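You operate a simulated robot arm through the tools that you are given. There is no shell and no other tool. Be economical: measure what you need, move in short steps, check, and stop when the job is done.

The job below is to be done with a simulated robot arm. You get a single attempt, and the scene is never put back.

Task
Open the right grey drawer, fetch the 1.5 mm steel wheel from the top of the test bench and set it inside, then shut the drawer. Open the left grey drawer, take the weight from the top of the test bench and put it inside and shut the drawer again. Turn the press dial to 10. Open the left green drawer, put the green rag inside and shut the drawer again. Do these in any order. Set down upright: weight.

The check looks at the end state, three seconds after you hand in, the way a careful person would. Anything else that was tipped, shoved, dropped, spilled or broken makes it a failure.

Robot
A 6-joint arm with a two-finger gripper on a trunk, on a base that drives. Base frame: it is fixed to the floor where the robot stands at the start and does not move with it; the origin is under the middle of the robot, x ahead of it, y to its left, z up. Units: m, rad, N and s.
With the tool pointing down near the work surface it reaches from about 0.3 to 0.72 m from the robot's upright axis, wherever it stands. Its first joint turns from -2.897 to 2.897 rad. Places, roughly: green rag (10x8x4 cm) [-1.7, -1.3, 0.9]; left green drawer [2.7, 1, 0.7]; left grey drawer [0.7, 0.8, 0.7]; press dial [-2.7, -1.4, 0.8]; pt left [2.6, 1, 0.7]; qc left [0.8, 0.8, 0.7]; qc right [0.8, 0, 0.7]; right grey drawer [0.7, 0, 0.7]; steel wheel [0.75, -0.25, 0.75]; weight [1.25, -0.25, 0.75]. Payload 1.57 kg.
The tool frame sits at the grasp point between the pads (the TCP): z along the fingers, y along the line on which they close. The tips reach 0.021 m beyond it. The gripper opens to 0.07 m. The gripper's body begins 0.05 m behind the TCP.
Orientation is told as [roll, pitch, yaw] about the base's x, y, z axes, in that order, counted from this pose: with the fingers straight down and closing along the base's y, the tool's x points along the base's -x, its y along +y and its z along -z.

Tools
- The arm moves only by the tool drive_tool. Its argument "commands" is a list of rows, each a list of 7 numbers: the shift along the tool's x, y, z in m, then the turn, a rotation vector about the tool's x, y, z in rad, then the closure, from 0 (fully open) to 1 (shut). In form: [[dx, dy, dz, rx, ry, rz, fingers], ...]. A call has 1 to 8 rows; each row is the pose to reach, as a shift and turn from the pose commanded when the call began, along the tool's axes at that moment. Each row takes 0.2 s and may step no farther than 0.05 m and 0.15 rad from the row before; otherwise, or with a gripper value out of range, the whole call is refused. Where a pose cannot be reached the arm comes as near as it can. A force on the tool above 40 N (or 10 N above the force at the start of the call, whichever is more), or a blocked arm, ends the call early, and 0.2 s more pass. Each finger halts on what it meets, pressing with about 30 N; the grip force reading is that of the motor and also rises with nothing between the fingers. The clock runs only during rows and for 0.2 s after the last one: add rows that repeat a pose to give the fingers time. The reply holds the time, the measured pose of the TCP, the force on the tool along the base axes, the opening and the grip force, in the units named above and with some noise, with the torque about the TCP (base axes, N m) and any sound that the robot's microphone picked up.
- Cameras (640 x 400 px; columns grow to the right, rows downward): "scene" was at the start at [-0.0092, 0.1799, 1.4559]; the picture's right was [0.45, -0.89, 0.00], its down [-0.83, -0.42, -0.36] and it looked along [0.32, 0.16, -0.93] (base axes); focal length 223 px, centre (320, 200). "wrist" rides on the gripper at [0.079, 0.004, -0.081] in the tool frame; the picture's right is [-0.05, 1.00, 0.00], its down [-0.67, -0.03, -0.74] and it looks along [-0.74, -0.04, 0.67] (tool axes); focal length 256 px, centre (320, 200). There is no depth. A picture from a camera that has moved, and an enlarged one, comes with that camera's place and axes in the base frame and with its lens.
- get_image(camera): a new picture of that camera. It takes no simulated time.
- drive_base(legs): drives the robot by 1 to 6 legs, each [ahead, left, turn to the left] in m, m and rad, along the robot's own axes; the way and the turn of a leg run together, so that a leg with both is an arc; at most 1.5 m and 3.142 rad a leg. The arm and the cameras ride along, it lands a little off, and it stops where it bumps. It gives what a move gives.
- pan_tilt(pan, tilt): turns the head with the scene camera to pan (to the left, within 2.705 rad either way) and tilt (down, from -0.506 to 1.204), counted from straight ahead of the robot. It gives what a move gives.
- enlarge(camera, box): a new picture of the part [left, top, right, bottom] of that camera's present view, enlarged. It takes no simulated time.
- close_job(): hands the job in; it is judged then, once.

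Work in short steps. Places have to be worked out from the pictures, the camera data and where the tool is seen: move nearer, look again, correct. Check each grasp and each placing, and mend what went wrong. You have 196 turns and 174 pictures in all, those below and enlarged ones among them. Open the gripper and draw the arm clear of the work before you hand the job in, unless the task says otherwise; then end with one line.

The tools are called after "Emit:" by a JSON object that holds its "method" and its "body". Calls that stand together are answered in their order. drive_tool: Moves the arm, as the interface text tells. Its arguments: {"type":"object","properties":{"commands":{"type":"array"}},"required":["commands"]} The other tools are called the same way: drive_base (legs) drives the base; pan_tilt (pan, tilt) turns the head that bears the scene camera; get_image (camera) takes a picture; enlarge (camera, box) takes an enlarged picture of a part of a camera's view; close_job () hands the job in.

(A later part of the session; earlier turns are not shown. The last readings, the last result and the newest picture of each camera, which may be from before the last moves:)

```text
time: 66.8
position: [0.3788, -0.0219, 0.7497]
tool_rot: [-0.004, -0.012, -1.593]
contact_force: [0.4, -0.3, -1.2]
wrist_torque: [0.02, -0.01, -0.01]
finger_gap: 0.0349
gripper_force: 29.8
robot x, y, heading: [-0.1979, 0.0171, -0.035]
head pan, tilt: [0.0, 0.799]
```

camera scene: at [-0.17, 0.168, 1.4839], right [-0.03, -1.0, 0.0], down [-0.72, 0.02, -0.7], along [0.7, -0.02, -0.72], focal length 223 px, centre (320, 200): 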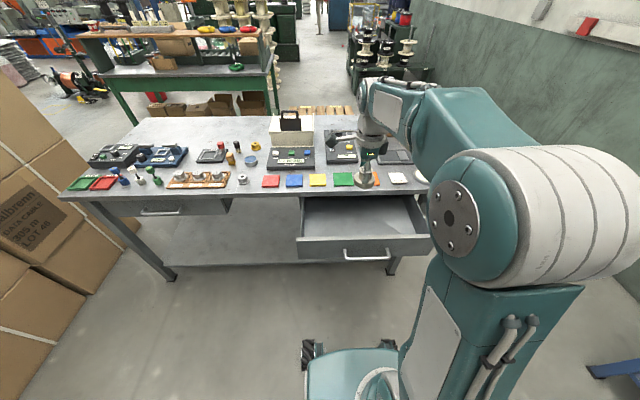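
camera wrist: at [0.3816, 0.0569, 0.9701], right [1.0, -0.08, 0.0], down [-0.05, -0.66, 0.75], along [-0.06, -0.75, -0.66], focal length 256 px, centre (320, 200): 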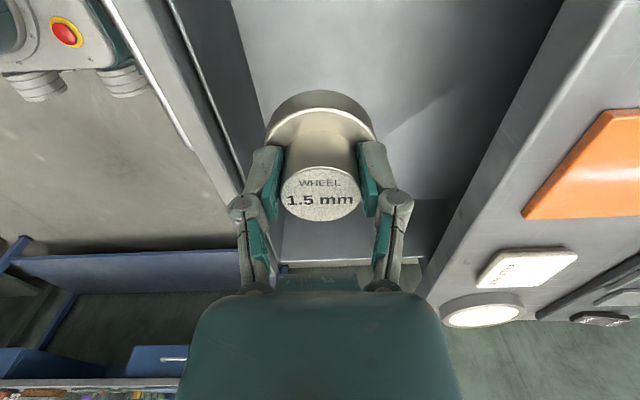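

Emit:
{"method": "drive_tool", "body": {"commands": [[0, 0, 0.008, 0, 0, 0, 1], [0, 0, 0.016, 0, 0, 0, 1]]}}

Emit:
{"method": "enlarge", "body": {"camera": "scene", "box": [280, 160, 440, 260]}}

Emit:
{"method": "get_image", "body": {"camera": "wrist"}}

```text
time: 67.4
position: [0.3802, -0.0218, 0.7373]
tool_rot: [0.005, -0.012, -1.595]
contact_force: [1.6, 0.0, 26.9]
wrist_torque: [-0.09, 0.0, 0.04]
finger_gap: 0.0357
gripper_force: 30.0
robot x, y, heading: [-0.1977, 0.0155, -0.03]
head pan, tilt: [0.0, 0.799]
```

```text
4.00 times, centred on (360, 210) of scene
camera zoom: at [-0.171, 0.1703, 1.4838], right [-0.03, -1.0, 0.0], down [-0.72, 0.02, -0.7], along [0.7, -0.02, -0.72], focal length 890 px, centre (160, 160)
```

zoom: 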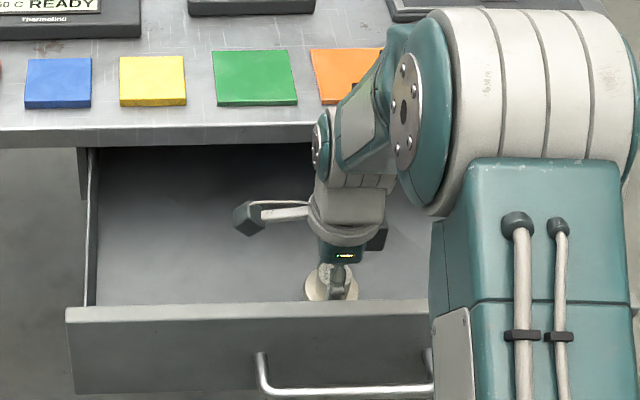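

```text
134 pictures are left
camera wrist: at [0.3849, 0.0559, 0.8169], right [1.0, -0.07, 0.01], down [-0.05, -0.66, 0.75], along [-0.05, -0.75, -0.66], focal length 256 px, centre (320, 200)
```

wrist: 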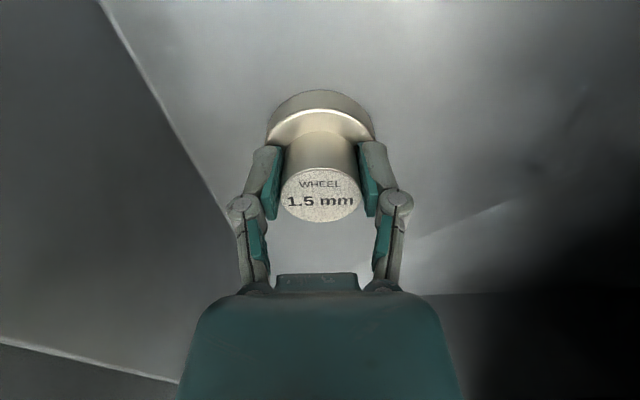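

The wheel rests on the drawer floor (27 N). Release and lift.

Emit:
{"method": "drive_tool", "body": {"commands": [[0, 0, -0.003, 0, 0, 0, 1], [0, 0, -0.003, 0, 0, 0, 0.4], [0, 0, -0.003, 0, 0, 0, 0.0], [0, 0, -0.003, 0, 0, 0, 0.0], [0, 0, -0.04, 0, 0, 0, 0], [0, 0, -0.08, 0, 0, 0, 0], [0, 0, -0.12, 0, 0, 0, 0], [0, 0, -0.16, 0, 0, 0, 0]]}}

Emit:
{"method": "get_image", "body": {"camera": "wrist"}}

```text
time: 69.2
position: [0.3773, -0.0222, 0.8926]
tool_rot: [-0.004, -0.012, -1.594]
contact_force: [-0.4, -0.2, 0.1]
wrist_torque: [0.0, -0.01, 0.04]
finger_gap: 0.0699
gripper_force: 0.1
robot x, y, heading: [-0.1918, 0.0162, -0.027]
head pan, tilt: [0.0, 0.799]
```

```text
133 pictures are left
camera wrist: at [0.3827, 0.0575, 0.9721], right [1.0, -0.08, 0.0], down [-0.05, -0.66, 0.75], along [-0.06, -0.75, -0.66], focal length 256 px, centre (320, 200)
```

wrist: 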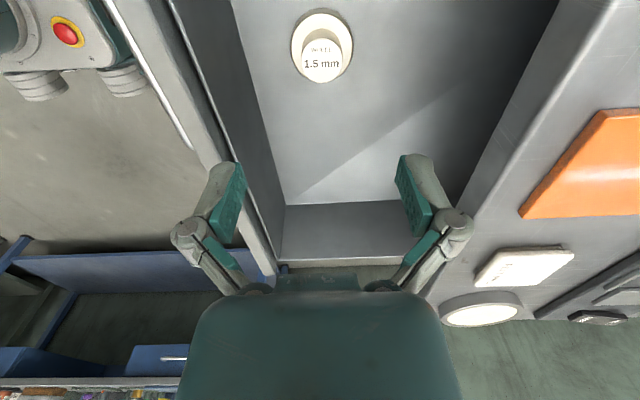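

The wheel stands upright in the drawer. Now push the drawer shut with closed fingers against the handle bar: back out over the front, descend in front of the bar.

Emit:
{"method": "drive_tool", "body": {"commands": [[0, -0.05, 0, 0, 0, 0, 1], [0, -0.1, 0, 0, 0, 0, 1], [0, -0.15, 0, 0, 0, 0, 1], [0, -0.195, 0, 0, 0, 0, 1], [0, -0.195, 0.045, 0, 0, 0, 1], [0, -0.195, 0.09, 0, 0, 0, 1], [0, -0.195, 0.132, 0, 0, 0, 1]]}}

Emit:
{"method": "get_image", "body": {"camera": "wrist"}}

Emit:
{"method": "enlarge", "body": {"camera": "scene", "box": [280, 180, 440, 280]}}

```text
time: 70.8
position: [0.1835, -0.0181, 0.7627]
tool_rot: [-0.004, -0.012, -1.593]
contact_force: [-0.9, -0.4, 0.2]
wrist_torque: [0.0, -0.01, 0.01]
finger_gap: 0.0002
gripper_force: 28.6
robot x, y, heading: [-0.1971, 0.0172, -0.032]
head pan, tilt: [0.0, 0.799]
```

```text
132 pictures are left
camera wrist: at [0.1887, 0.0611, 0.8409], right [1.0, -0.08, 0.0], down [-0.05, -0.66, 0.75], along [-0.06, -0.75, -0.66], focal length 256 px, centre (320, 200)
```

wrist: 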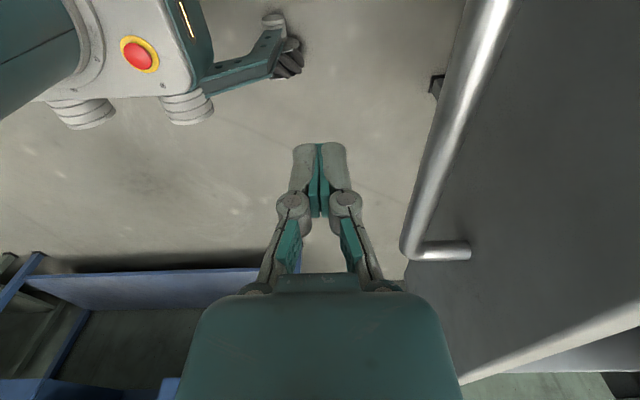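

```text
4.00 times, centred on (360, 230) of scene
camera zoom: at [-0.1699, 0.1698, 1.4837], right [-0.03, -1.0, 0.0], down [-0.72, 0.02, -0.7], along [0.7, -0.02, -0.72], focal length 890 px, centre (160, 80)
```

zoom: 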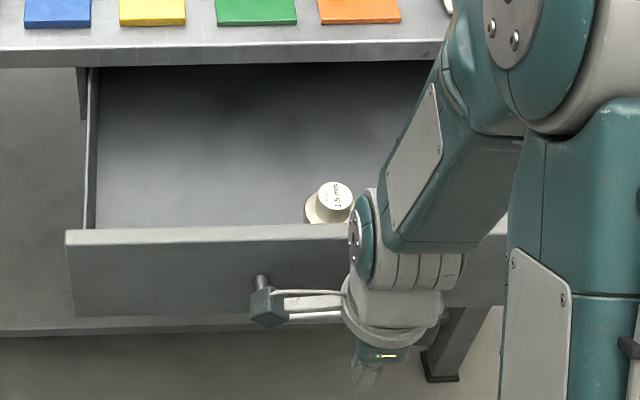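

Emit:
{"method": "drive_tool", "body": {"commands": [[0, 0.025, 0, 0, 0, 0, 1], [0, 0.055, 0, 0, 0, 0, 1], [0, 0.085, 0, 0, 0, 0, 1], [0, 0.115, 0, 0, 0, 0, 1], [0, 0.145, 0, 0, 0, 0, 1], [0, 0.175, 0, 0, 0, 0, 1], [0, 0.205, 0, 0, 0, 0, 1], [0, 0.235, 0, 0, 0, 0, 1]]}}

Emit:
{"method": "drive_tool", "body": {"commands": [[0, 0.015, 0, 0, 0, 0, 1], [0, 0.025, 0, 0, 0, 0, 1], [0, 0.035, 0, 0, 0, 0, 1], [0, 0.045, 0, 0, 0, 0, 1], [0, 0.055, 0, 0, 0, 0, 1]]}}

Emit:
{"method": "get_image", "body": {"camera": "scene"}}

```text
time: 72.6
position: [0.4183, -0.0249, 0.7594]
tool_rot: [-0.003, -0.012, -1.593]
contact_force: [0.6, -0.7, -0.1]
wrist_torque: [0.03, -0.02, 0.02]
finger_gap: 0.0003
gripper_force: 28.9
robot x, y, heading: [-0.1987, 0.017, -0.029]
head pan, tilt: [0.0, 0.799]
```

```text
time: 73.7
position: [0.4607, -0.0255, 0.762]
tool_rot: [-0.017, -0.009, -1.595]
contact_force: [-16.0, 1.3, 5.2]
wrist_torque: [-0.03, -1.51, 0.07]
finger_gap: 0.0001
gripper_force: 28.9
robot x, y, heading: [-0.1992, 0.0141, -0.026]
head pan, tilt: [0.0, 0.799]
stopped in row 5: the force on the tool passed its limit at 60 N (the readings are from after the stop); the commanded pose is now the measured one
```

```text
130 pictures are left
camera scene: at [-0.1703, 0.17, 1.4837], right [-0.03, -1.0, 0.0], down [-0.72, 0.02, -0.7], along [0.7, -0.02, -0.72], focal length 223 px, centre (320, 200)
```

scene: 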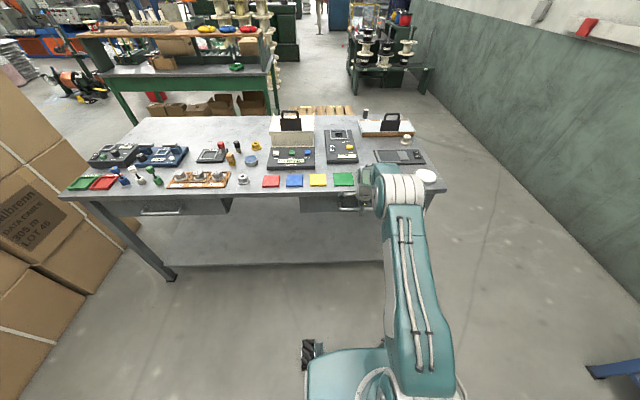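

The drawer hit its stop, shut. Back the arm off and strafe to the left drawer (handle at y≈0.83).

Emit:
{"method": "drive_tool", "body": {"commands": [[0, -0.04, 0, 0, 0, 0, 0], [0, -0.08, 0, 0, 0, 0, 0], [0, -0.1, -0.04, 0, 0, 0, 0], [0, -0.1, -0.08, 0, 0, 0, 0], [0, -0.1, -0.12, 0, 0, 0, 0]]}}

Emit:
{"method": "drive_base", "body": {"legs": [[0, 0, 0.027], [-0.05, 0.83, 0]]}}

Emit:
{"method": "get_image", "body": {"camera": "scene"}}

Emit:
{"method": "get_image", "body": {"camera": "wrist"}}

```text
time: 74.9
position: [0.3609, -0.0227, 0.8842]
tool_rot: [-0.015, -0.009, -1.591]
contact_force: [0.3, -0.9, -0.5]
wrist_torque: [-0.02, 0.02, -0.01]
finger_gap: 0.07
gripper_force: 0.1
robot x, y, heading: [-0.1941, 0.0203, -0.028]
head pan, tilt: [0.0, 0.799]
```

```text
time: 79.7
position: [0.318, 0.8171, 0.8841]
tool_rot: [-0.015, -0.01, -1.574]
contact_force: [0.0, -0.1, -0.2]
wrist_torque: [0.02, 0.01, 0.02]
finger_gap: 0.0701
gripper_force: 0.1
robot x, y, heading: [-0.24, 0.8456, -0.013]
head pan, tilt: [0.0, 0.799]
```

```text
129 pictures are left
camera scene: at [-0.2174, 0.9979, 1.4839], right [-0.01, -1.0, 0.0], down [-0.72, 0.01, -0.7], along [0.7, -0.01, -0.72], focal length 223 px, centre (320, 200)
```

scene: 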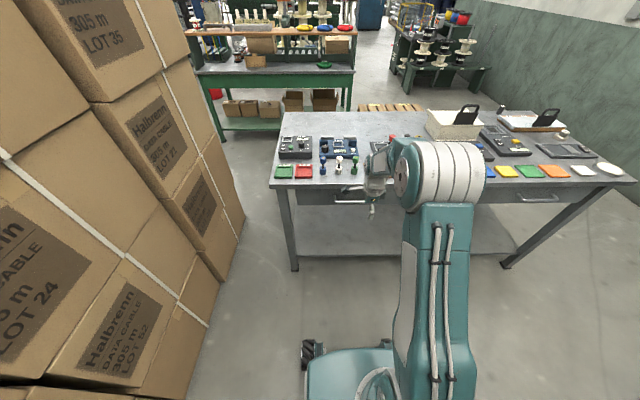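

```text
128 pictures are left
camera wrist: at [0.3222, 0.8957, 0.9641], right [1.0, -0.06, -0.01], down [-0.03, -0.66, 0.75], along [-0.05, -0.75, -0.66], focal length 256 px, centre (320, 200)
```

wrist: 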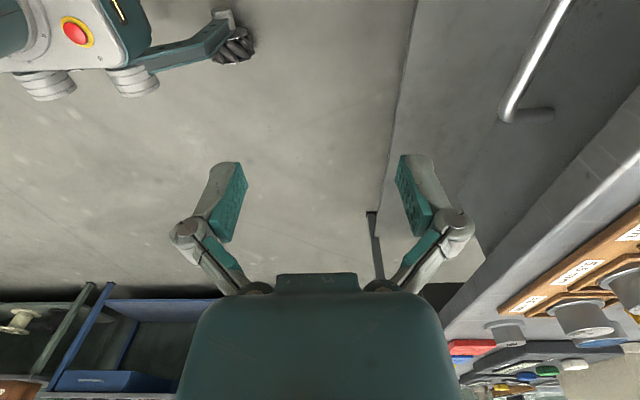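

The left bar end shows at about (0.475, 0.77), so same geometry as the right one. Tilt the tool while moving to the pre-grasp.

Emit:
{"method": "drive_tool", "body": {"commands": [[0.003, 0.015, 0.013, -0.145, 0, 0, 0], [0.006, 0.03, 0.026, -0.29, 0, 0, 0], [0.009, 0.045, 0.039, -0.435, 0, 0, 0], [0.012, 0.06, 0.052, -0.58, 0, 0, 0], [0.015, 0.075, 0.065, -0.725, 0, 0, 0], [0.018, 0.09, 0.078, -0.87, 0, 0, 0], [0.02, 0.104, 0.092, -1.01, 0, 0, 0]]}}

Emit:
{"method": "get_image", "body": {"camera": "wrist"}}

```text
time: 81.3
position: [0.4222, 0.8364, 0.7884]
tool_rot: [0.999, -0.014, -1.573]
contact_force: [0.2, 1.3, 0.7]
wrist_torque: [0.02, 0.01, 0.0]
finger_gap: 0.0701
gripper_force: 0.1
robot x, y, heading: [-0.2427, 0.8491, -0.015]
head pan, tilt: [0.0, 0.799]
```

```text
127 pictures are left
camera wrist: at [0.3563, 0.9153, 0.8349], right [0.54, -0.05, 0.84], down [-0.65, -0.66, 0.38], along [0.54, -0.75, -0.39], focal length 256 px, centre (320, 200)
```

wrist: 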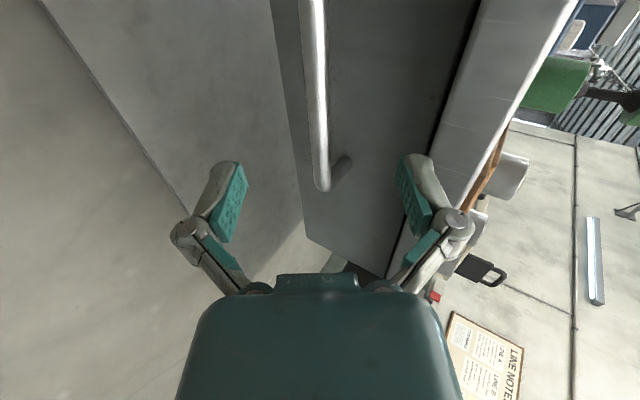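

Bar is centred between the fingers; advance and close.

Emit:
{"method": "drive_tool", "body": {"commands": [[0, 0, 0.03, 0, 0, 0, 0], [0, 0, 0.055, 0, 0, 0, 0], [0, 0, 0.055, 0, 0, 0, 1], [0, 0, 0.055, 0, 0, 0, 1], [0, 0, 0.055, 0, 0, 0, 1], [0, 0, 0.055, 0, 0, 0, 1]]}}

```text
time: 82.7
position: [0.4683, 0.8372, 0.7596]
tool_rot: [0.993, -0.011, -1.573]
contact_force: [-15.9, 1.0, -0.5]
wrist_torque: [0.08, 0.18, -0.02]
finger_gap: 0.0136
gripper_force: 32.0
robot x, y, heading: [-0.2385, 0.8467, -0.01]
head pan, tilt: [0.0, 0.799]
```

Emit:
{"method": "drive_tool", "body": {"commands": [[0, -0.0162, -0.0252, 0, 0, 0, 1], [0, -0.0324, -0.0504, 0, 0, 0, 1], [0, -0.0486, -0.0756, 0, 0, 0, 1], [0, -0.0648, -0.1008, 0, 0, 0, 1], [0, -0.081, -0.126, 0, 0, 0, 1], [0, -0.0972, -0.1512, 0, 0, 0, 1], [0, -0.1134, -0.1764, 0, 0, 0, 1], [0, -0.127, -0.1975, 0, 0, 0, 1]]}}

Emit:
{"method": "get_image", "body": {"camera": "scene"}}

```text
time: 84.3
position: [0.2594, 0.8376, 0.7607]
tool_rot: [0.98, -0.01, -1.571]
contact_force: [-0.9, 4.9, -15.6]
wrist_torque: [-0.19, 0.3, -0.44]
finger_gap: 0.014
gripper_force: 32.2
robot x, y, heading: [-0.2427, 0.8454, -0.008]
head pan, tilt: [0.0, 0.799]
stopped in row 7: the force on the tool passed its limit at 43 N (the readings are from after the stop); the commanded pose is now the measured one
```

```text
126 pictures are left
camera scene: at [-0.2168, 1.0011, 1.4835], right [-0.01, -1.0, 0.0], down [-0.72, 0.01, -0.7], along [0.7, -0.01, -0.72], focal length 223 px, centre (320, 200)
```

scene: 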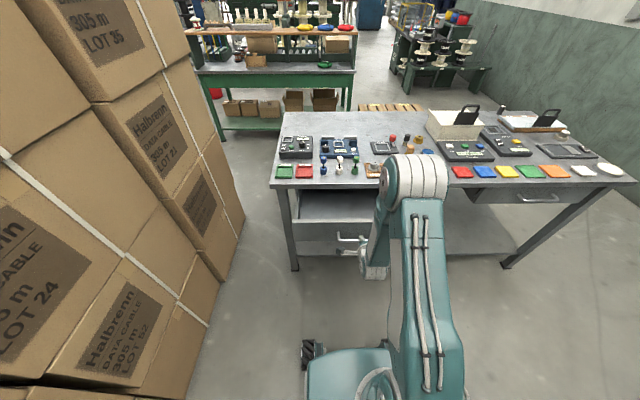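

Open by 0.21 m, enough. Release, retreat, lift and straighten the tool.

Emit:
{"method": "drive_tool", "body": {"commands": [[0, 0, 0, 0, 0, 0, 0], [0, 0, 0, 0, 0, 0, 0], [0, 0, -0.04, 0, 0, 0, 0], [0, 0, -0.075, 0, 0, 0, 0], [0, 0.035, -0.1, 0, 0, 0, 0], [0, 0.075, -0.125, 0, 0, 0, 0], [0, 0.115, -0.15, 0, 0, 0, 0], [0, 0.155, -0.175, 0, 0, 0, 0]]}}

Emit:
{"method": "drive_tool", "body": {"commands": [[0, 0.02, -0.015, 0.15, 0, 0, 0], [0, 0.04, -0.03, 0.3, 0, 0, 0], [0, 0.06, -0.045, 0.45, 0, 0, 0], [0, 0.08, -0.06, 0.6, 0, 0, 0], [0, 0.1, -0.07, 0.75, 0, 0, 0], [0, 0.1, -0.07, 0.9, 0, 0, 0], [0, 0.1, -0.07, 0.99, 0, 0, 0]]}}

Emit:
{"method": "get_image", "body": {"camera": "scene"}}

```text
time: 86.1
position: [0.2031, 0.8363, 0.9896]
tool_rot: [0.983, -0.011, -1.572]
contact_force: [0.1, -0.4, -0.1]
wrist_torque: [0.0, -0.01, 0.0]
finger_gap: 0.0699
gripper_force: 0.1
out of reach, approached as far as the arm can: row 5, 6, 7, 8
robot x, y, heading: [-0.2412, 0.8473, -0.009]
head pan, tilt: [0.0, 0.799]
```

```text
time: 87.7
position: [0.2025, 0.8399, 1.1113]
tool_rot: [-0.005, -0.01, -1.572]
contact_force: [-0.2, -0.1, 0.0]
wrist_torque: [0.02, 0.0, 0.0]
finger_gap: 0.0701
gripper_force: 0.0
robot x, y, heading: [-0.2446, 0.8465, -0.012]
head pan, tilt: [0.0, 0.799]
```

```text
125 pictures are left
camera scene: at [-0.2183, 1.0002, 1.4837], right [-0.01, -1.0, 0.0], down [-0.72, 0.01, -0.7], along [0.7, -0.01, -0.72], focal length 223 px, centre (320, 200)
```

scene: 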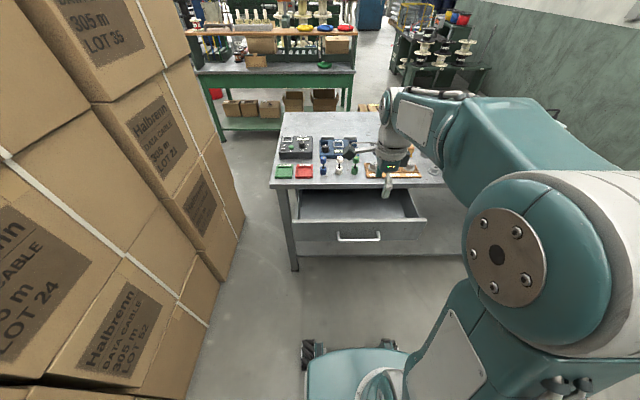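

Left drawer open. Drive back round to the right end for the weight.

Emit:
{"method": "drive_base", "body": {"legs": [[0, -0.9, 0], [0, -0.87, 0], [1.2, 0, 0], [0, 0, 1.58], [0.14, 0, 0]]}}

Emit:
{"method": "get_image", "body": {"camera": "scene"}}

Emit:
{"method": "get_image", "body": {"camera": "wrist"}}

```text
time: 106.9
position: [0.9207, -0.3389, 1.1107]
tool_rot: [-0.004, -0.011, -0.012]
contact_force: [0.4, 0.1, -0.7]
wrist_torque: [0.01, 0.03, -0.02]
finger_gap: 0.07
gripper_force: 0.1
robot x, y, heading: [0.9084, -0.7799, 1.55]
head pan, tilt: [0.0, 0.799]
```

```text
124 pictures are left
camera scene: at [0.7543, -0.7575, 1.4837], right [1.0, -0.02, 0.0], down [-0.01, -0.72, -0.7], along [0.01, 0.7, -0.72], focal length 223 px, centre (320, 200)
```

scene: 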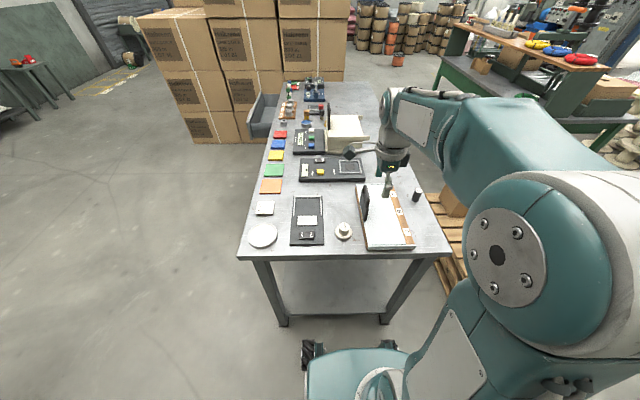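

```text
123 pictures are left
camera wrist: at [0.838, -0.3343, 1.1894], right [0.06, 1.0, 0.0], down [0.66, -0.04, 0.75], along [0.75, -0.05, -0.66], focal length 256 px, centre (320, 200)
```

wrist: 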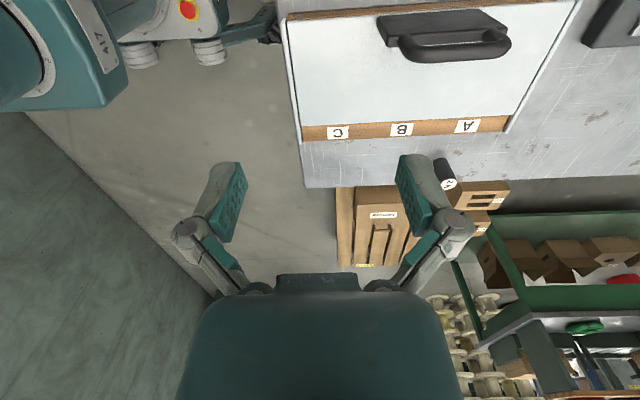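

Weight at about (1.145,-0.145). Move nearer for a look.

Emit:
{"method": "drive_tool", "body": {"commands": [[-0.02, 0.04, 0.01, 0, 0, 0, 0], [-0.04, 0.08, 0.02, 0, 0, 0, 0], [-0.06, 0.12, 0.03, 0, 0, 0, 0], [-0.08, 0.16, 0.05, 0, 0, 0, 0], [-0.1, 0.19, 0.06, 0, 0, 0, 0]]}}

Emit:
{"method": "get_image", "body": {"camera": "wrist"}}

```text
time: 108.1
position: [1.0277, -0.15, 1.0502]
tool_rot: [-0.005, -0.01, -0.01]
contact_force: [0.3, -0.8, 1.5]
wrist_torque: [0.02, -0.02, 0.03]
finger_gap: 0.07
gripper_force: 0.0
robot x, y, heading: [0.9088, -0.7832, 1.55]
head pan, tilt: [0.0, 0.799]
```

```text
122 pictures are left
camera wrist: at [0.9454, -0.1457, 1.1309], right [0.06, 1.0, 0.0], down [0.66, -0.04, 0.75], along [0.75, -0.05, -0.66], focal length 256 px, centre (320, 200)
```

wrist: 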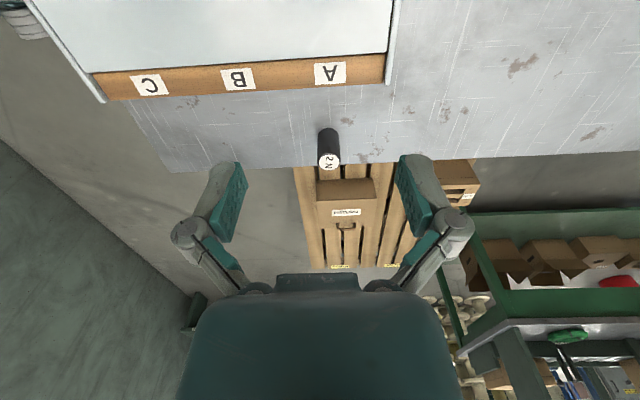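

2 N weight, top at (1.144,-0.148,0.896), about 2.5 cm wide. Move above and descend.

Emit:
{"method": "drive_tool", "body": {"commands": [[-0.045, 0, 0.02, 0, 0, 0, 0], [-0.085, 0.002, 0.04, 0, 0, 0, 0], [-0.116, 0.002, 0.07, 0, 0, 0, 0], [-0.116, 0.002, 0.1, 0, 0, 0, 0]]}}

Emit:
{"method": "get_image", "body": {"camera": "wrist"}}

```text
time: 109.1
position: [1.1384, -0.1513, 0.9531]
tool_rot: [-0.004, -0.011, -0.01]
contact_force: [0.2, -0.3, 0.3]
wrist_torque: [-0.01, 0.0, 0.0]
finger_gap: 0.0696
gripper_force: 0.1
robot x, y, heading: [0.9083, -0.7837, 1.556]
head pan, tilt: [0.0, 0.799]
```

```text
121 pictures are left
camera wrist: at [1.0584, -0.147, 1.0327], right [0.06, 1.0, 0.0], down [0.66, -0.04, 0.75], along [0.75, -0.05, -0.66], focal length 256 px, centre (320, 200)
```

wrist: 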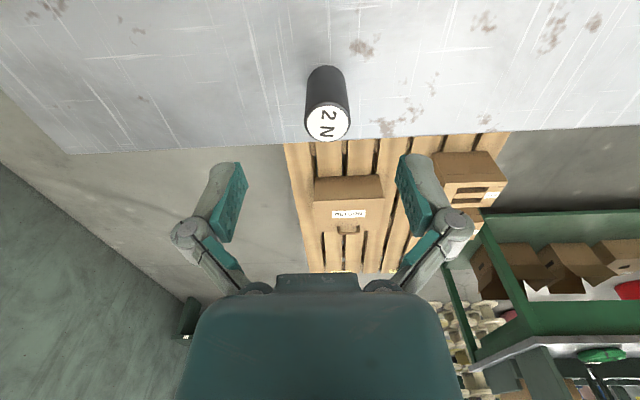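

Emit:
{"method": "drive_tool", "body": {"commands": [[-0.005, 0.002, 0.04, 0, 0, 0, 0], [-0.005, 0.002, 0.074, 0, 0, 0, 0], [-0.005, 0.002, 0.074, 0, 0, 0, 1], [-0.005, 0.002, 0.074, 0, 0, 0, 1], [-0.005, 0.002, 0.074, 0, 0, 0, 1]]}}

Emit:
{"method": "get_image", "body": {"camera": "wrist"}}

```text
time: 110.3
position: [1.1455, -0.1481, 0.8778]
tool_rot: [-0.001, -0.011, -0.011]
contact_force: [2.9, -1.5, 18.2]
wrist_torque: [0.01, 0.03, -0.01]
finger_gap: 0.0273
gripper_force: 30.1
robot x, y, heading: [0.9117, -0.7834, 1.552]
head pan, tilt: [0.0, 0.799]
```

```text
120 pictures are left
camera wrist: at [1.0642, -0.1451, 0.9559], right [0.06, 1.0, 0.0], down [0.66, -0.04, 0.75], along [0.75, -0.05, -0.66], focal length 256 px, centre (320, 200)
```

wrist: 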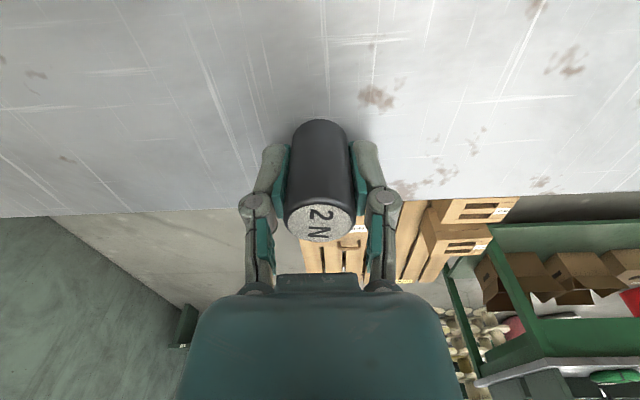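

Held (gap 0.027). Lift, draw in, then drive to the left drawer.

Emit:
{"method": "drive_tool", "body": {"commands": [[0, 0, -0.04, 0, 0, 0, 1], [0, 0, -0.08, 0, 0, 0, 1], [0, 0, -0.12, 0, 0, 0, 1], [0.0, 0, -0.16, 0, 0, 0, 1], [0.03, -0.02, -0.19, 0, 0, 0, 1], [0.07, -0.04, -0.21, 0, 0, 0, 1], [0.11, -0.06, -0.23, 0, 0, 0, 1], [0.15, -0.085, -0.23, 0, 0, 0, 1]]}}

Emit:
{"method": "drive_tool", "body": {"commands": [[0.035, -0.03, 0, 0, 0, 0, 1], [0.07, -0.06, 0, 0, 0, 0, 1], [0.08, -0.08, 0, 0, 0, 0, 1]]}}

Emit:
{"method": "drive_base", "body": {"legs": [[-0.14, 0, 0], [0, 0, -1.555], [-1.11, 0, 0], [0, 0.9, 0], [0, 0.87, 0]]}}

Emit:
{"method": "get_image", "body": {"camera": "scene"}}

Emit:
{"method": "get_image", "body": {"camera": "wrist"}}

```text
time: 112.1
position: [0.9948, -0.2318, 1.1056]
tool_rot: [-0.005, -0.011, -0.01]
contact_force: [0.0, 0.2, -1.5]
wrist_torque: [-0.02, -0.01, 0.0]
finger_gap: 0.0271
gripper_force: 29.8
robot x, y, heading: [0.9062, -0.7861, 1.551]
head pan, tilt: [0.0, 0.799]
```

```text
time: 112.9
position: [0.91, -0.3093, 1.1083]
tool_rot: [-0.004, -0.012, -0.012]
contact_force: [-0.5, -0.1, -1.6]
wrist_torque: [-0.03, 0.0, -0.01]
finger_gap: 0.0271
gripper_force: 30.1
robot x, y, heading: [0.9092, -0.7784, 1.554]
head pan, tilt: [0.0, 0.799]
```

```text
time: 131.7
position: [0.1536, 0.8132, 1.1077]
tool_rot: [-0.003, -0.008, -1.488]
contact_force: [0.4, -0.9, -1.7]
wrist_torque: [0.02, 0.03, -0.06]
finger_gap: 0.0272
gripper_force: 30.3
robot x, y, heading: [-0.3191, 0.771, 0.079]
head pan, tilt: [0.0, 0.799]
```

```text
119 pictures are left
camera scene: at [-0.3084, 0.9236, 1.4838], right [0.07, -1.0, 0.0], down [-0.72, -0.05, -0.7], along [0.69, 0.05, -0.72], focal length 223 px, centre (320, 200)
```

scene: 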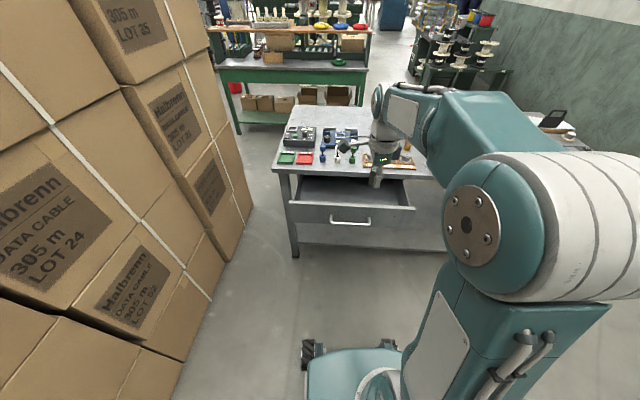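

```text
118 pictures are left
camera wrist: at [0.1497, 0.891, 1.1876], right [1.0, 0.03, 0.0], down [0.02, -0.66, 0.75], along [0.02, -0.75, -0.66], focal length 256 px, centre (320, 200)
```

wrist: 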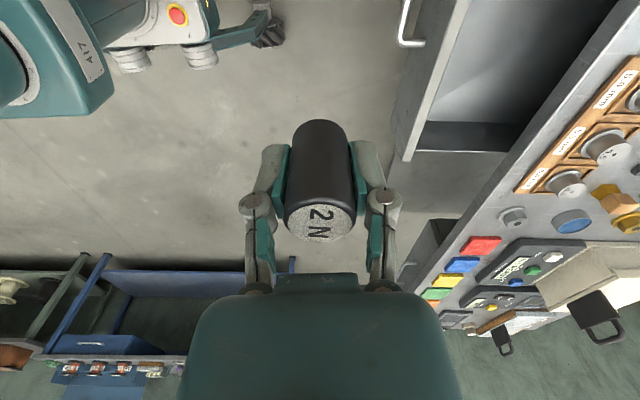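

Robot landed a bit off; correct it, then move the weight over the drawer.

Emit:
{"method": "drive_base", "body": {"legs": [[0, 0, -0.079], [0.1, 0.06, 0]]}}

Emit:
{"method": "get_image", "body": {"camera": "scene"}}

```text
time: 133.4
position: [0.2524, 0.8265, 1.1074]
tool_rot: [-0.002, -0.006, -1.57]
contact_force: [-0.5, -0.8, -3.2]
wrist_torque: [0.02, -0.01, 0.0]
finger_gap: 0.027
gripper_force: 29.6
robot x, y, heading: [-0.2199, 0.8288, -0.014]
head pan, tilt: [0.0, 0.799]
```

```text
117 pictures are left
camera scene: at [-0.1976, 0.9735, 1.4844], right [-0.01, -1.0, 0.0], down [-0.72, 0.01, -0.7], along [0.7, 0.0, -0.72], focal length 223 px, centre (320, 200)
```

scene: 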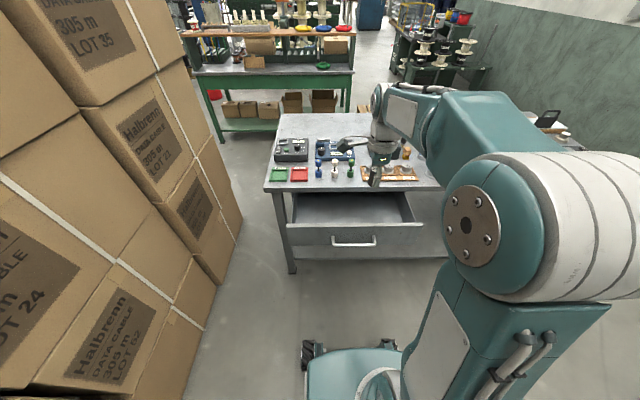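

Emit:
{"method": "drive_tool", "body": {"commands": [[0, 0.045, 0.01, 0, 0, 0, 1], [0, 0.09, 0.03, 0, 0, 0, 1], [0, 0.135, 0.04, 0, 0, 0, 1], [0, 0.15, 0.085, 0, 0, 0, 1], [0, 0.15, 0.13, 0, 0, 0, 1], [0, 0.15, 0.18, 0, 0, 0, 1], [0, 0.15, 0.225, 0, 0, 0, 1]]}}

Emit:
{"method": "get_image", "body": {"camera": "wrist"}}

Emit:
{"method": "enlarge", "body": {"camera": "scene", "box": [280, 160, 440, 260]}}

```text
time: 135.0
position: [0.4023, 0.8311, 0.8844]
tool_rot: [-0.005, -0.012, -1.57]
contact_force: [-0.4, 1.0, -1.9]
wrist_torque: [0.01, -0.01, -0.02]
finger_gap: 0.0271
gripper_force: 29.8
robot x, y, heading: [-0.2196, 0.8294, -0.004]
head pan, tilt: [0.0, 0.799]
```

```text
116 pictures are left
camera wrist: at [0.4061, 0.9104, 0.9637], right [1.0, -0.05, 0.0], down [-0.03, -0.66, 0.75], along [-0.04, -0.75, -0.66], focal length 256 px, centre (320, 200)
```

wrist: 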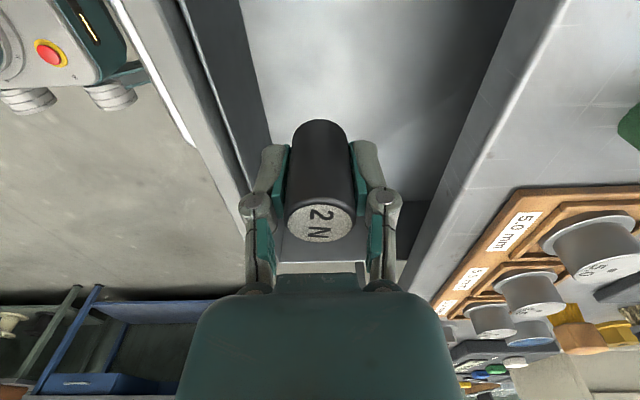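

```text
4.00 times, centred on (360, 210) of scene
camera zoom: at [-0.1966, 0.9821, 1.4836], right [-0.01, -1.0, 0.0], down [-0.72, 0.0, -0.7], along [0.7, -0.01, -0.72], focal length 890 px, centre (160, 160)
```

zoom: 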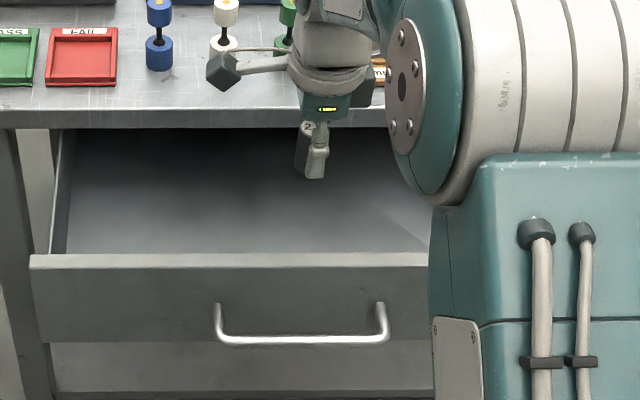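

Emit:
{"method": "drive_tool", "body": {"commands": [[0, 0, 0.045, 0, 0, 0, 1], [0, 0, 0.09, 0, 0, 0, 1], [0, 0, 0.12, 0, 0, 0, 1], [0, 0, 0.138, 0, 0, 0, 1], [0, 0, 0.146, 0, 0, 0, 1]]}}

Emit:
{"method": "drive_tool", "body": {"commands": [[0, 0, 0.006, 0, 0, 0, 1], [0, 0, 0.012, 0, 0, 0, 1]]}}

```text
time: 136.2
position: [0.4026, 0.8293, 0.7379]
tool_rot: [-0.004, -0.013, -1.57]
contact_force: [-0.1, -0.1, -1.3]
wrist_torque: [-0.01, 0.02, -0.01]
finger_gap: 0.0272
gripper_force: 30.1
robot x, y, heading: [-0.2218, 0.827, -0.006]
head pan, tilt: [0.0, 0.799]
```

```text
time: 136.8
position: [0.4019, 0.8293, 0.7258]
tool_rot: [-0.001, -0.013, -1.569]
contact_force: [-0.8, -0.3, 3.5]
wrist_torque: [0.03, -0.05, 0.02]
finger_gap: 0.0271
gripper_force: 29.8
robot x, y, heading: [-0.2223, 0.8278, -0.008]
head pan, tilt: [0.0, 0.799]
```

Just touching (3.5 N vs -1.5). Settle 2 mm more, then release and lift.

Emit:
{"method": "drive_tool", "body": {"commands": [[0, 0, 0.001, 0, 0, 0, 1], [0, 0, 0.001, 0, 0, 0, 0.5], [0, 0, 0.001, 0, 0, 0, 0.3], [0, 0, 0.001, 0, 0, 0, 0.0], [0, 0, 0.001, 0, 0, 0, 0], [0, 0, -0.03, 0, 0, 0, 0], [0, 0, -0.07, 0, 0, 0, 0], [0, 0, -0.115, 0, 0, 0, 0]]}}

Emit:
{"method": "drive_tool", "body": {"commands": [[0, 0, -0.045, 0, 0, 0, 0]]}}

Emit:
{"method": "get_image", "body": {"camera": "wrist"}}

```text
time: 138.6
position: [0.3995, 0.8332, 0.8393]
tool_rot: [-0.006, -0.012, -1.57]
contact_force: [-0.1, -0.6, -1.0]
wrist_torque: [0.02, -0.01, -0.01]
finger_gap: 0.0699
gripper_force: 0.0
robot x, y, heading: [-0.222, 0.8263, -0.012]
head pan, tilt: [0.0, 0.799]
```

```text
time: 139.0
position: [0.3982, 0.8307, 0.8843]
tool_rot: [-0.008, -0.013, -1.568]
contact_force: [0.4, -0.8, -0.3]
wrist_torque: [0.02, -0.03, 0.01]
finger_gap: 0.0699
gripper_force: 0.1
robot x, y, heading: [-0.2209, 0.8274, -0.01]
head pan, tilt: [0.0, 0.799]
```

```text
114 pictures are left
camera wrist: at [0.4021, 0.9102, 0.9631], right [1.0, -0.05, 0.0], down [-0.03, -0.66, 0.75], along [-0.04, -0.75, -0.66], focal length 256 px, centre (320, 200)
```

wrist: 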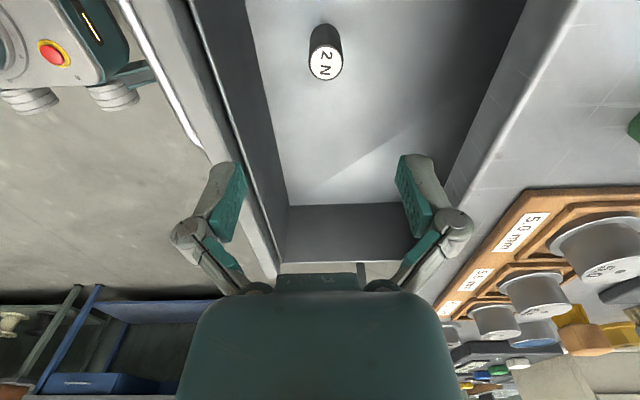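

The weight stands upright. Back out and go down in front of the handle with closed fingers.

Emit:
{"method": "drive_tool", "body": {"commands": [[0, -0.05, 0, 0, 0, 0, 1], [0, -0.1, 0, 0, 0, 0, 1], [0, -0.15, 0, 0, 0, 0, 1], [0, -0.19, 0, 0, 0, 0, 1], [0, -0.19, 0.045, 0, 0, 0, 1], [0, -0.19, 0.09, 0, 0, 0, 1], [0, -0.19, 0.124, 0, 0, 0, 1]]}}

Emit:
{"method": "drive_tool", "body": {"commands": [[0, 0.015, 0, 0, 0, 0, 1], [0, 0.03, 0, 0, 0, 0, 1], [0, 0.045, 0, 0, 0, 0, 1], [0, 0.06, 0, 0, 0, 0, 1], [0, 0.075, 0, 0, 0, 0, 1], [0, 0.09, 0, 0, 0, 0, 1], [0, 0.105, 0, 0, 0, 0, 1], [0, 0.12, 0, 0, 0, 0, 1]]}}

Emit:
{"method": "drive_tool", "body": {"commands": [[0, 0.015, 0, 0, 0, 0, 1], [0, 0.03, 0, 0, 0, 0, 1], [0, 0.045, 0, 0, 0, 0, 1], [0, 0.06, 0, 0, 0, 0, 1], [0, 0.075, 0, 0, 0, 0, 1], [0, 0.09, 0, 0, 0, 0, 1], [0, 0.1, 0, 0, 0, 0, 1]]}}

Emit:
{"method": "get_image", "body": {"camera": "scene"}}

```text
time: 140.6
position: [0.2122, 0.8321, 0.7624]
tool_rot: [-0.003, -0.011, -1.569]
contact_force: [0.0, -0.4, 0.0]
wrist_torque: [0.0, 0.02, 0.01]
finger_gap: 0.0
gripper_force: 28.2
robot x, y, heading: [-0.22, 0.8285, -0.012]
head pan, tilt: [0.0, 0.799]
```

```text
time: 142.4
position: [0.3323, 0.8282, 0.7609]
tool_rot: [-0.004, -0.013, -1.57]
contact_force: [-0.9, 0.4, 0.2]
wrist_torque: [0.0, 0.04, 0.0]
finger_gap: 0.0
gripper_force: 28.4
robot x, y, heading: [-0.2198, 0.8287, -0.008]
head pan, tilt: [0.0, 0.799]
```

```text
time: 144.0
position: [0.4316, 0.8275, 0.7608]
tool_rot: [-0.003, -0.011, -1.57]
contact_force: [-0.1, -0.4, -0.3]
wrist_torque: [-0.02, 0.02, 0.02]
finger_gap: 0.0002
gripper_force: 28.4
robot x, y, heading: [-0.2252, 0.8263, -0.005]
head pan, tilt: [0.0, 0.799]
```

```text
113 pictures are left
camera scene: at [-0.1965, 0.9811, 1.4836], right [-0.01, -1.0, 0.0], down [-0.72, 0.0, -0.7], along [0.7, -0.01, -0.72], focal length 223 px, centre (320, 200)
```

scene: 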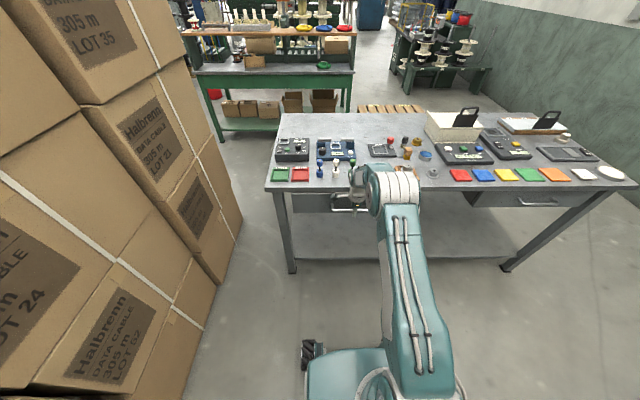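

Emit:
{"method": "drive_tool", "body": {"commands": [[0, 0.005, 0, 0, 0, 0, 1], [0, 0.01, 0, 0, 0, 0, 1], [0, 0.015, 0, 0, 0, 0, 1], [0, 0.02, 0, 0, 0, 0, 1], [0, 0.025, 0, 0, 0, 0, 1], [0, 0.028, 0, 0, 0, 0, 1], [0, 0.031, 0, 0, 0, 0, 1], [0, 0.034, 0, 0, 0, 0, 1]]}}

Emit:
{"method": "enlarge", "body": {"camera": "scene", "box": [260, 160, 420, 260]}}

Emit:
{"method": "get_image", "body": {"camera": "wrist"}}

```text
time: 145.7
position: [0.4603, 0.8281, 0.7602]
tool_rot: [-0.014, -0.012, -1.57]
contact_force: [-16.4, 0.2, 8.0]
wrist_torque: [0.06, -1.72, 0.01]
finger_gap: 0.0
gripper_force: 28.6
robot x, y, heading: [-0.2213, 0.8235, -0.013]
head pan, tilt: [0.0, 0.799]
stopped in row 8: the force on the tool passed its limit at 46 N (the readings are from after the stop); the commanded pose is now the measured one
```

```text
4.00 times, centred on (340, 210) of scene
camera zoom: at [-0.199, 0.9809, 1.4837], right [-0.01, -1.0, 0.0], down [-0.72, 0.0, -0.7], along [0.7, -0.01, -0.72], focal length 890 px, centre (240, 160)
```

zoom: 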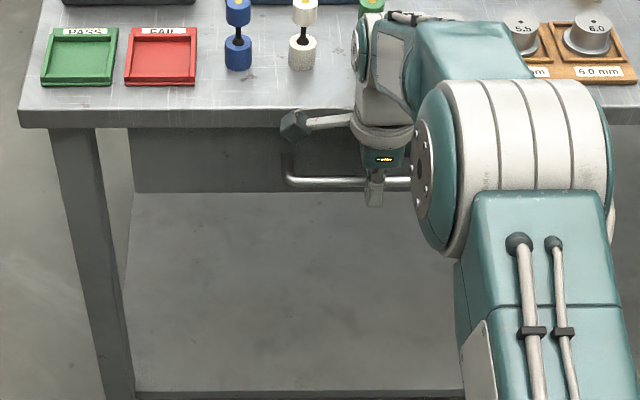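

```text
111 pictures are left
camera wrist: at [0.4636, 0.9077, 0.8401], right [1.0, -0.05, -0.01], down [-0.02, -0.66, 0.75], along [-0.05, -0.75, -0.66], focal length 256 px, centre (320, 200)
```

wrist: 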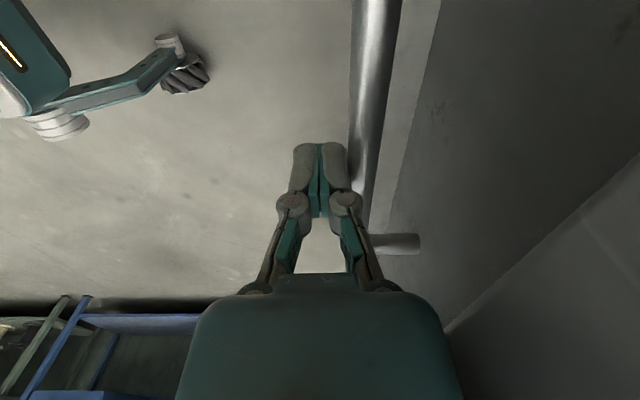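

Left drawer is shut. Back off, raise the arm, then survey the way to the green table (its drawers seem to face +x, the far side).

Emit:
{"method": "drive_tool", "body": {"commands": [[0, -0.04, 0, 0, 0, 0, 0], [0, -0.08, 0, 0, 0, 0, 0], [0, -0.1, -0.045, 0, 0, 0, 0], [0, -0.12, -0.09, 0, 0, 0, 0], [0, -0.14, -0.135, 0, 0, 0, 0], [0, -0.16, -0.18, 0, 0, 0, 0], [0, -0.18, -0.225, 0, 0, 0, 0], [0, -0.18, -0.27, 0, 0, 0, 0]]}}

Emit:
{"method": "enlarge", "body": {"camera": "scene", "box": [260, 130, 420, 230]}}

Emit:
{"method": "drive_base", "body": {"legs": [[0, -0.9, 0], [0, -0.85, 0], [0.9, 0, 0]]}}

Emit:
{"method": "pan_tilt", "body": {"pan": 0.3, "tilt": 0.4}}

Emit:
{"method": "get_image", "body": {"camera": "scene"}}

```text
time: 147.5
position: [0.2828, 0.8344, 1.0308]
tool_rot: [-0.013, -0.012, -1.571]
contact_force: [-0.6, 0.7, 0.1]
wrist_torque: [0.0, -0.02, 0.01]
finger_gap: 0.0701
gripper_force: 0.1
robot x, y, heading: [-0.2211, 0.828, -0.004]
head pan, tilt: [0.0, 0.799]
```

```text
4.00 times, centred on (340, 180) of scene
camera zoom: at [-0.198, 0.9811, 1.4837], right [-0.01, -1.0, 0.0], down [-0.72, 0.0, -0.7], along [0.7, -0.01, -0.72], focal length 890 px, centre (240, 280)
```

zoom: 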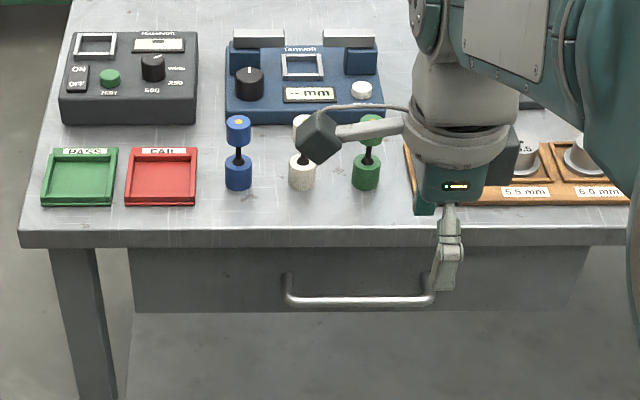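

```text
time: 160.6
position: [1.1781, -0.9337, 1.0311]
tool_rot: [-0.012, -0.013, -1.587]
contact_force: [0.6, 0.8, -0.1]
wrist_torque: [0.0, 0.0, -0.02]
finger_gap: 0.0702
gripper_force: 0.2
robot x, y, heading: [0.6712, -0.9305, -0.028]
head pan, tilt: [0.0, 0.799]
```

```text
time: 161.5
position: [1.1776, -0.9337, 1.0308]
tool_rot: [-0.012, -0.012, -1.586]
contact_force: [0.7, -0.2, 0.2]
wrist_torque: [0.0, -0.01, 0.0]
finger_gap: 0.0703
gripper_force: 0.0
robot x, y, heading: [0.6726, -0.9314, -0.022]
head pan, tilt: [0.3, 0.4]
```

```text
109 pictures are left
camera scene: at [0.708, -0.7515, 1.5186], right [0.27, -0.96, 0.0], down [-0.38, -0.11, -0.92], along [0.89, 0.25, -0.39], focal length 223 px, centre (320, 200)
```

scene: 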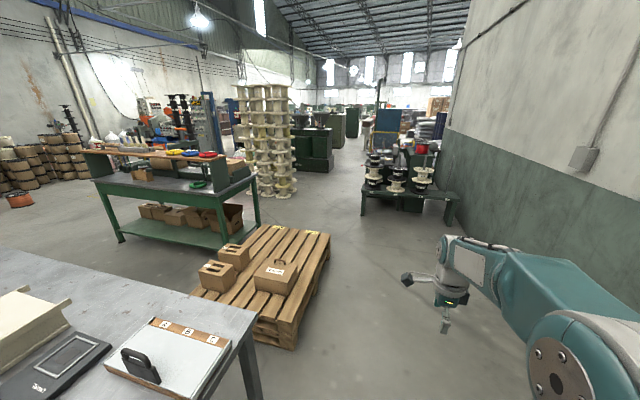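

I see the pallet (y>-0.3) and a spool rack (x>3.8). I'll drive along y≈-0.9 to x≈2.9 and look at the green table's far side.

Emit:
{"method": "drive_base", "body": {"legs": [[0, 0, 0.024], [1.3, 0, 0], [0.95, 0, 0]]}}

Emit:
{"method": "pan_tilt", "body": {"pan": 1.4, "tilt": 0.4}}

Emit:
{"method": "get_image", "body": {"camera": "scene"}}

```text
time: 172.8
position: [3.3872, -0.9175, 1.0302]
tool_rot: [-0.013, -0.012, -1.561]
contact_force: [-0.4, 0.3, 0.0]
wrist_torque: [-0.04, 0.0, 0.03]
finger_gap: 0.0699
gripper_force: 0.0
robot x, y, heading: [2.8839, -0.9271, -0.002]
head pan, tilt: [0.3, 0.4]
```

```text
time: 174.1
position: [3.3864, -0.9176, 1.0321]
tool_rot: [-0.012, -0.014, -1.561]
contact_force: [0.3, -0.1, 0.1]
wrist_torque: [0.0, 0.02, 0.02]
finger_gap: 0.0702
gripper_force: 0.2
robot x, y, heading: [2.8812, -0.9282, 0.001]
head pan, tilt: [1.4, 0.4]
```

```text
108 pictures are left
camera scene: at [2.8402, -0.6831, 1.5188], right [0.99, -0.17, 0.0], down [-0.07, -0.38, -0.92], along [0.16, 0.91, -0.39], focal length 223 px, centre (320, 200)
```

scene: 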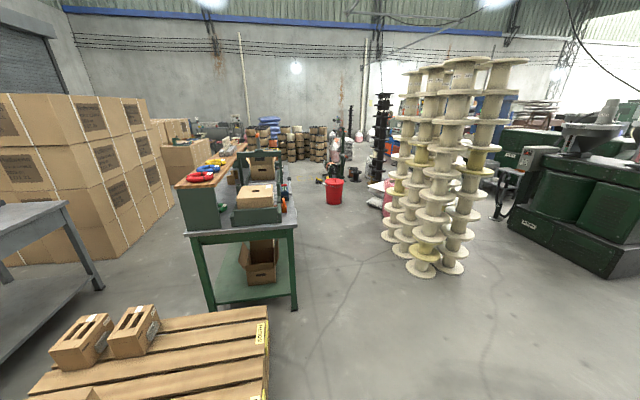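

The table spans x 2.2–2.87 with its right end at y≈0.68; the spool tower starts at x≈4.0. I'll go to about (3.47, 0.98) and face -x.

Emit:
{"method": "drive_base", "body": {"legs": [[0, 0, 1.571], [0, -0.6, 0], [1.2, 0, 0]]}}

Emit:
{"method": "pan_tilt", "body": {"pan": 0.9, "tilt": 0.6}}

Emit:
{"method": "get_image", "body": {"camera": "scene"}}

```text
time: 181.2
position: [3.4662, -0.4328, 1.0321]
tool_rot: [-0.012, -0.009, 0.0]
contact_force: [-0.7, -0.2, 0.4]
wrist_torque: [0.01, 0.01, -0.02]
finger_gap: 0.0702
gripper_force: 0.1
robot x, y, heading: [3.4717, -0.9339, 1.567]
head pan, tilt: [1.4, 0.4]
stopped in leg 2: the robot was blocked; the commanded pose is now the measured one
```

```text
time: 182.1
position: [3.4647, -0.4336, 1.0323]
tool_rot: [-0.013, -0.009, 0.0]
contact_force: [-0.1, -0.1, 0.8]
wrist_torque: [0.01, 0.03, 0.03]
finger_gap: 0.0699
gripper_force: 0.2
robot x, y, heading: [3.4698, -0.9362, 1.568]
head pan, tilt: [0.901, 0.6]
```

```text
107 pictures are left
camera scene: at [3.2438, -0.9393, 1.5002], right [0.62, 0.78, 0.0], down [0.44, -0.35, -0.82], along [-0.64, 0.51, -0.57], focal length 223 px, centre (320, 200)
```

scene: 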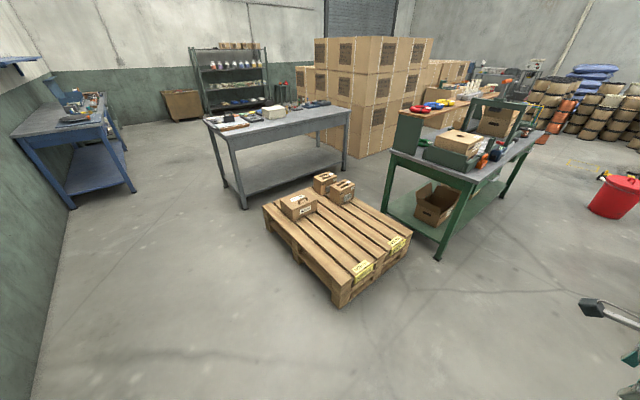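

I bumped something on the right (the spool rack, probably). Check it before moving on.

Emit:
{"method": "pan_tilt", "body": {"pan": -1.4, "tilt": 0.7}}

Emit:
{"method": "get_image", "body": {"camera": "scene"}}

```text
time: 184.2
position: [3.4652, -0.4323, 1.0318]
tool_rot: [-0.012, -0.011, 0.0]
contact_force: [-1.2, 1.0, -0.1]
wrist_torque: [-0.01, -0.02, 0.01]
finger_gap: 0.0697
gripper_force: 0.0
robot x, y, heading: [3.4694, -0.9389, 1.57]
head pan, tilt: [-1.4, 0.7]
```

```text
106 pictures are left
camera scene: at [3.3963, -0.9801, 1.4919], right [0.17, -0.99, 0.0], down [-0.63, -0.11, -0.77], along [0.76, 0.13, -0.64], focal length 223 px, centre (320, 200)
```

scene: 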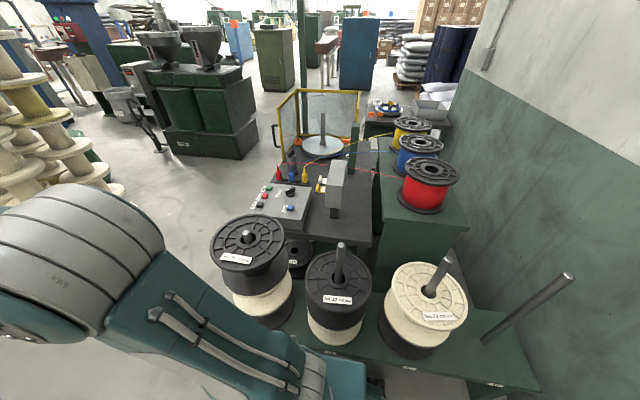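

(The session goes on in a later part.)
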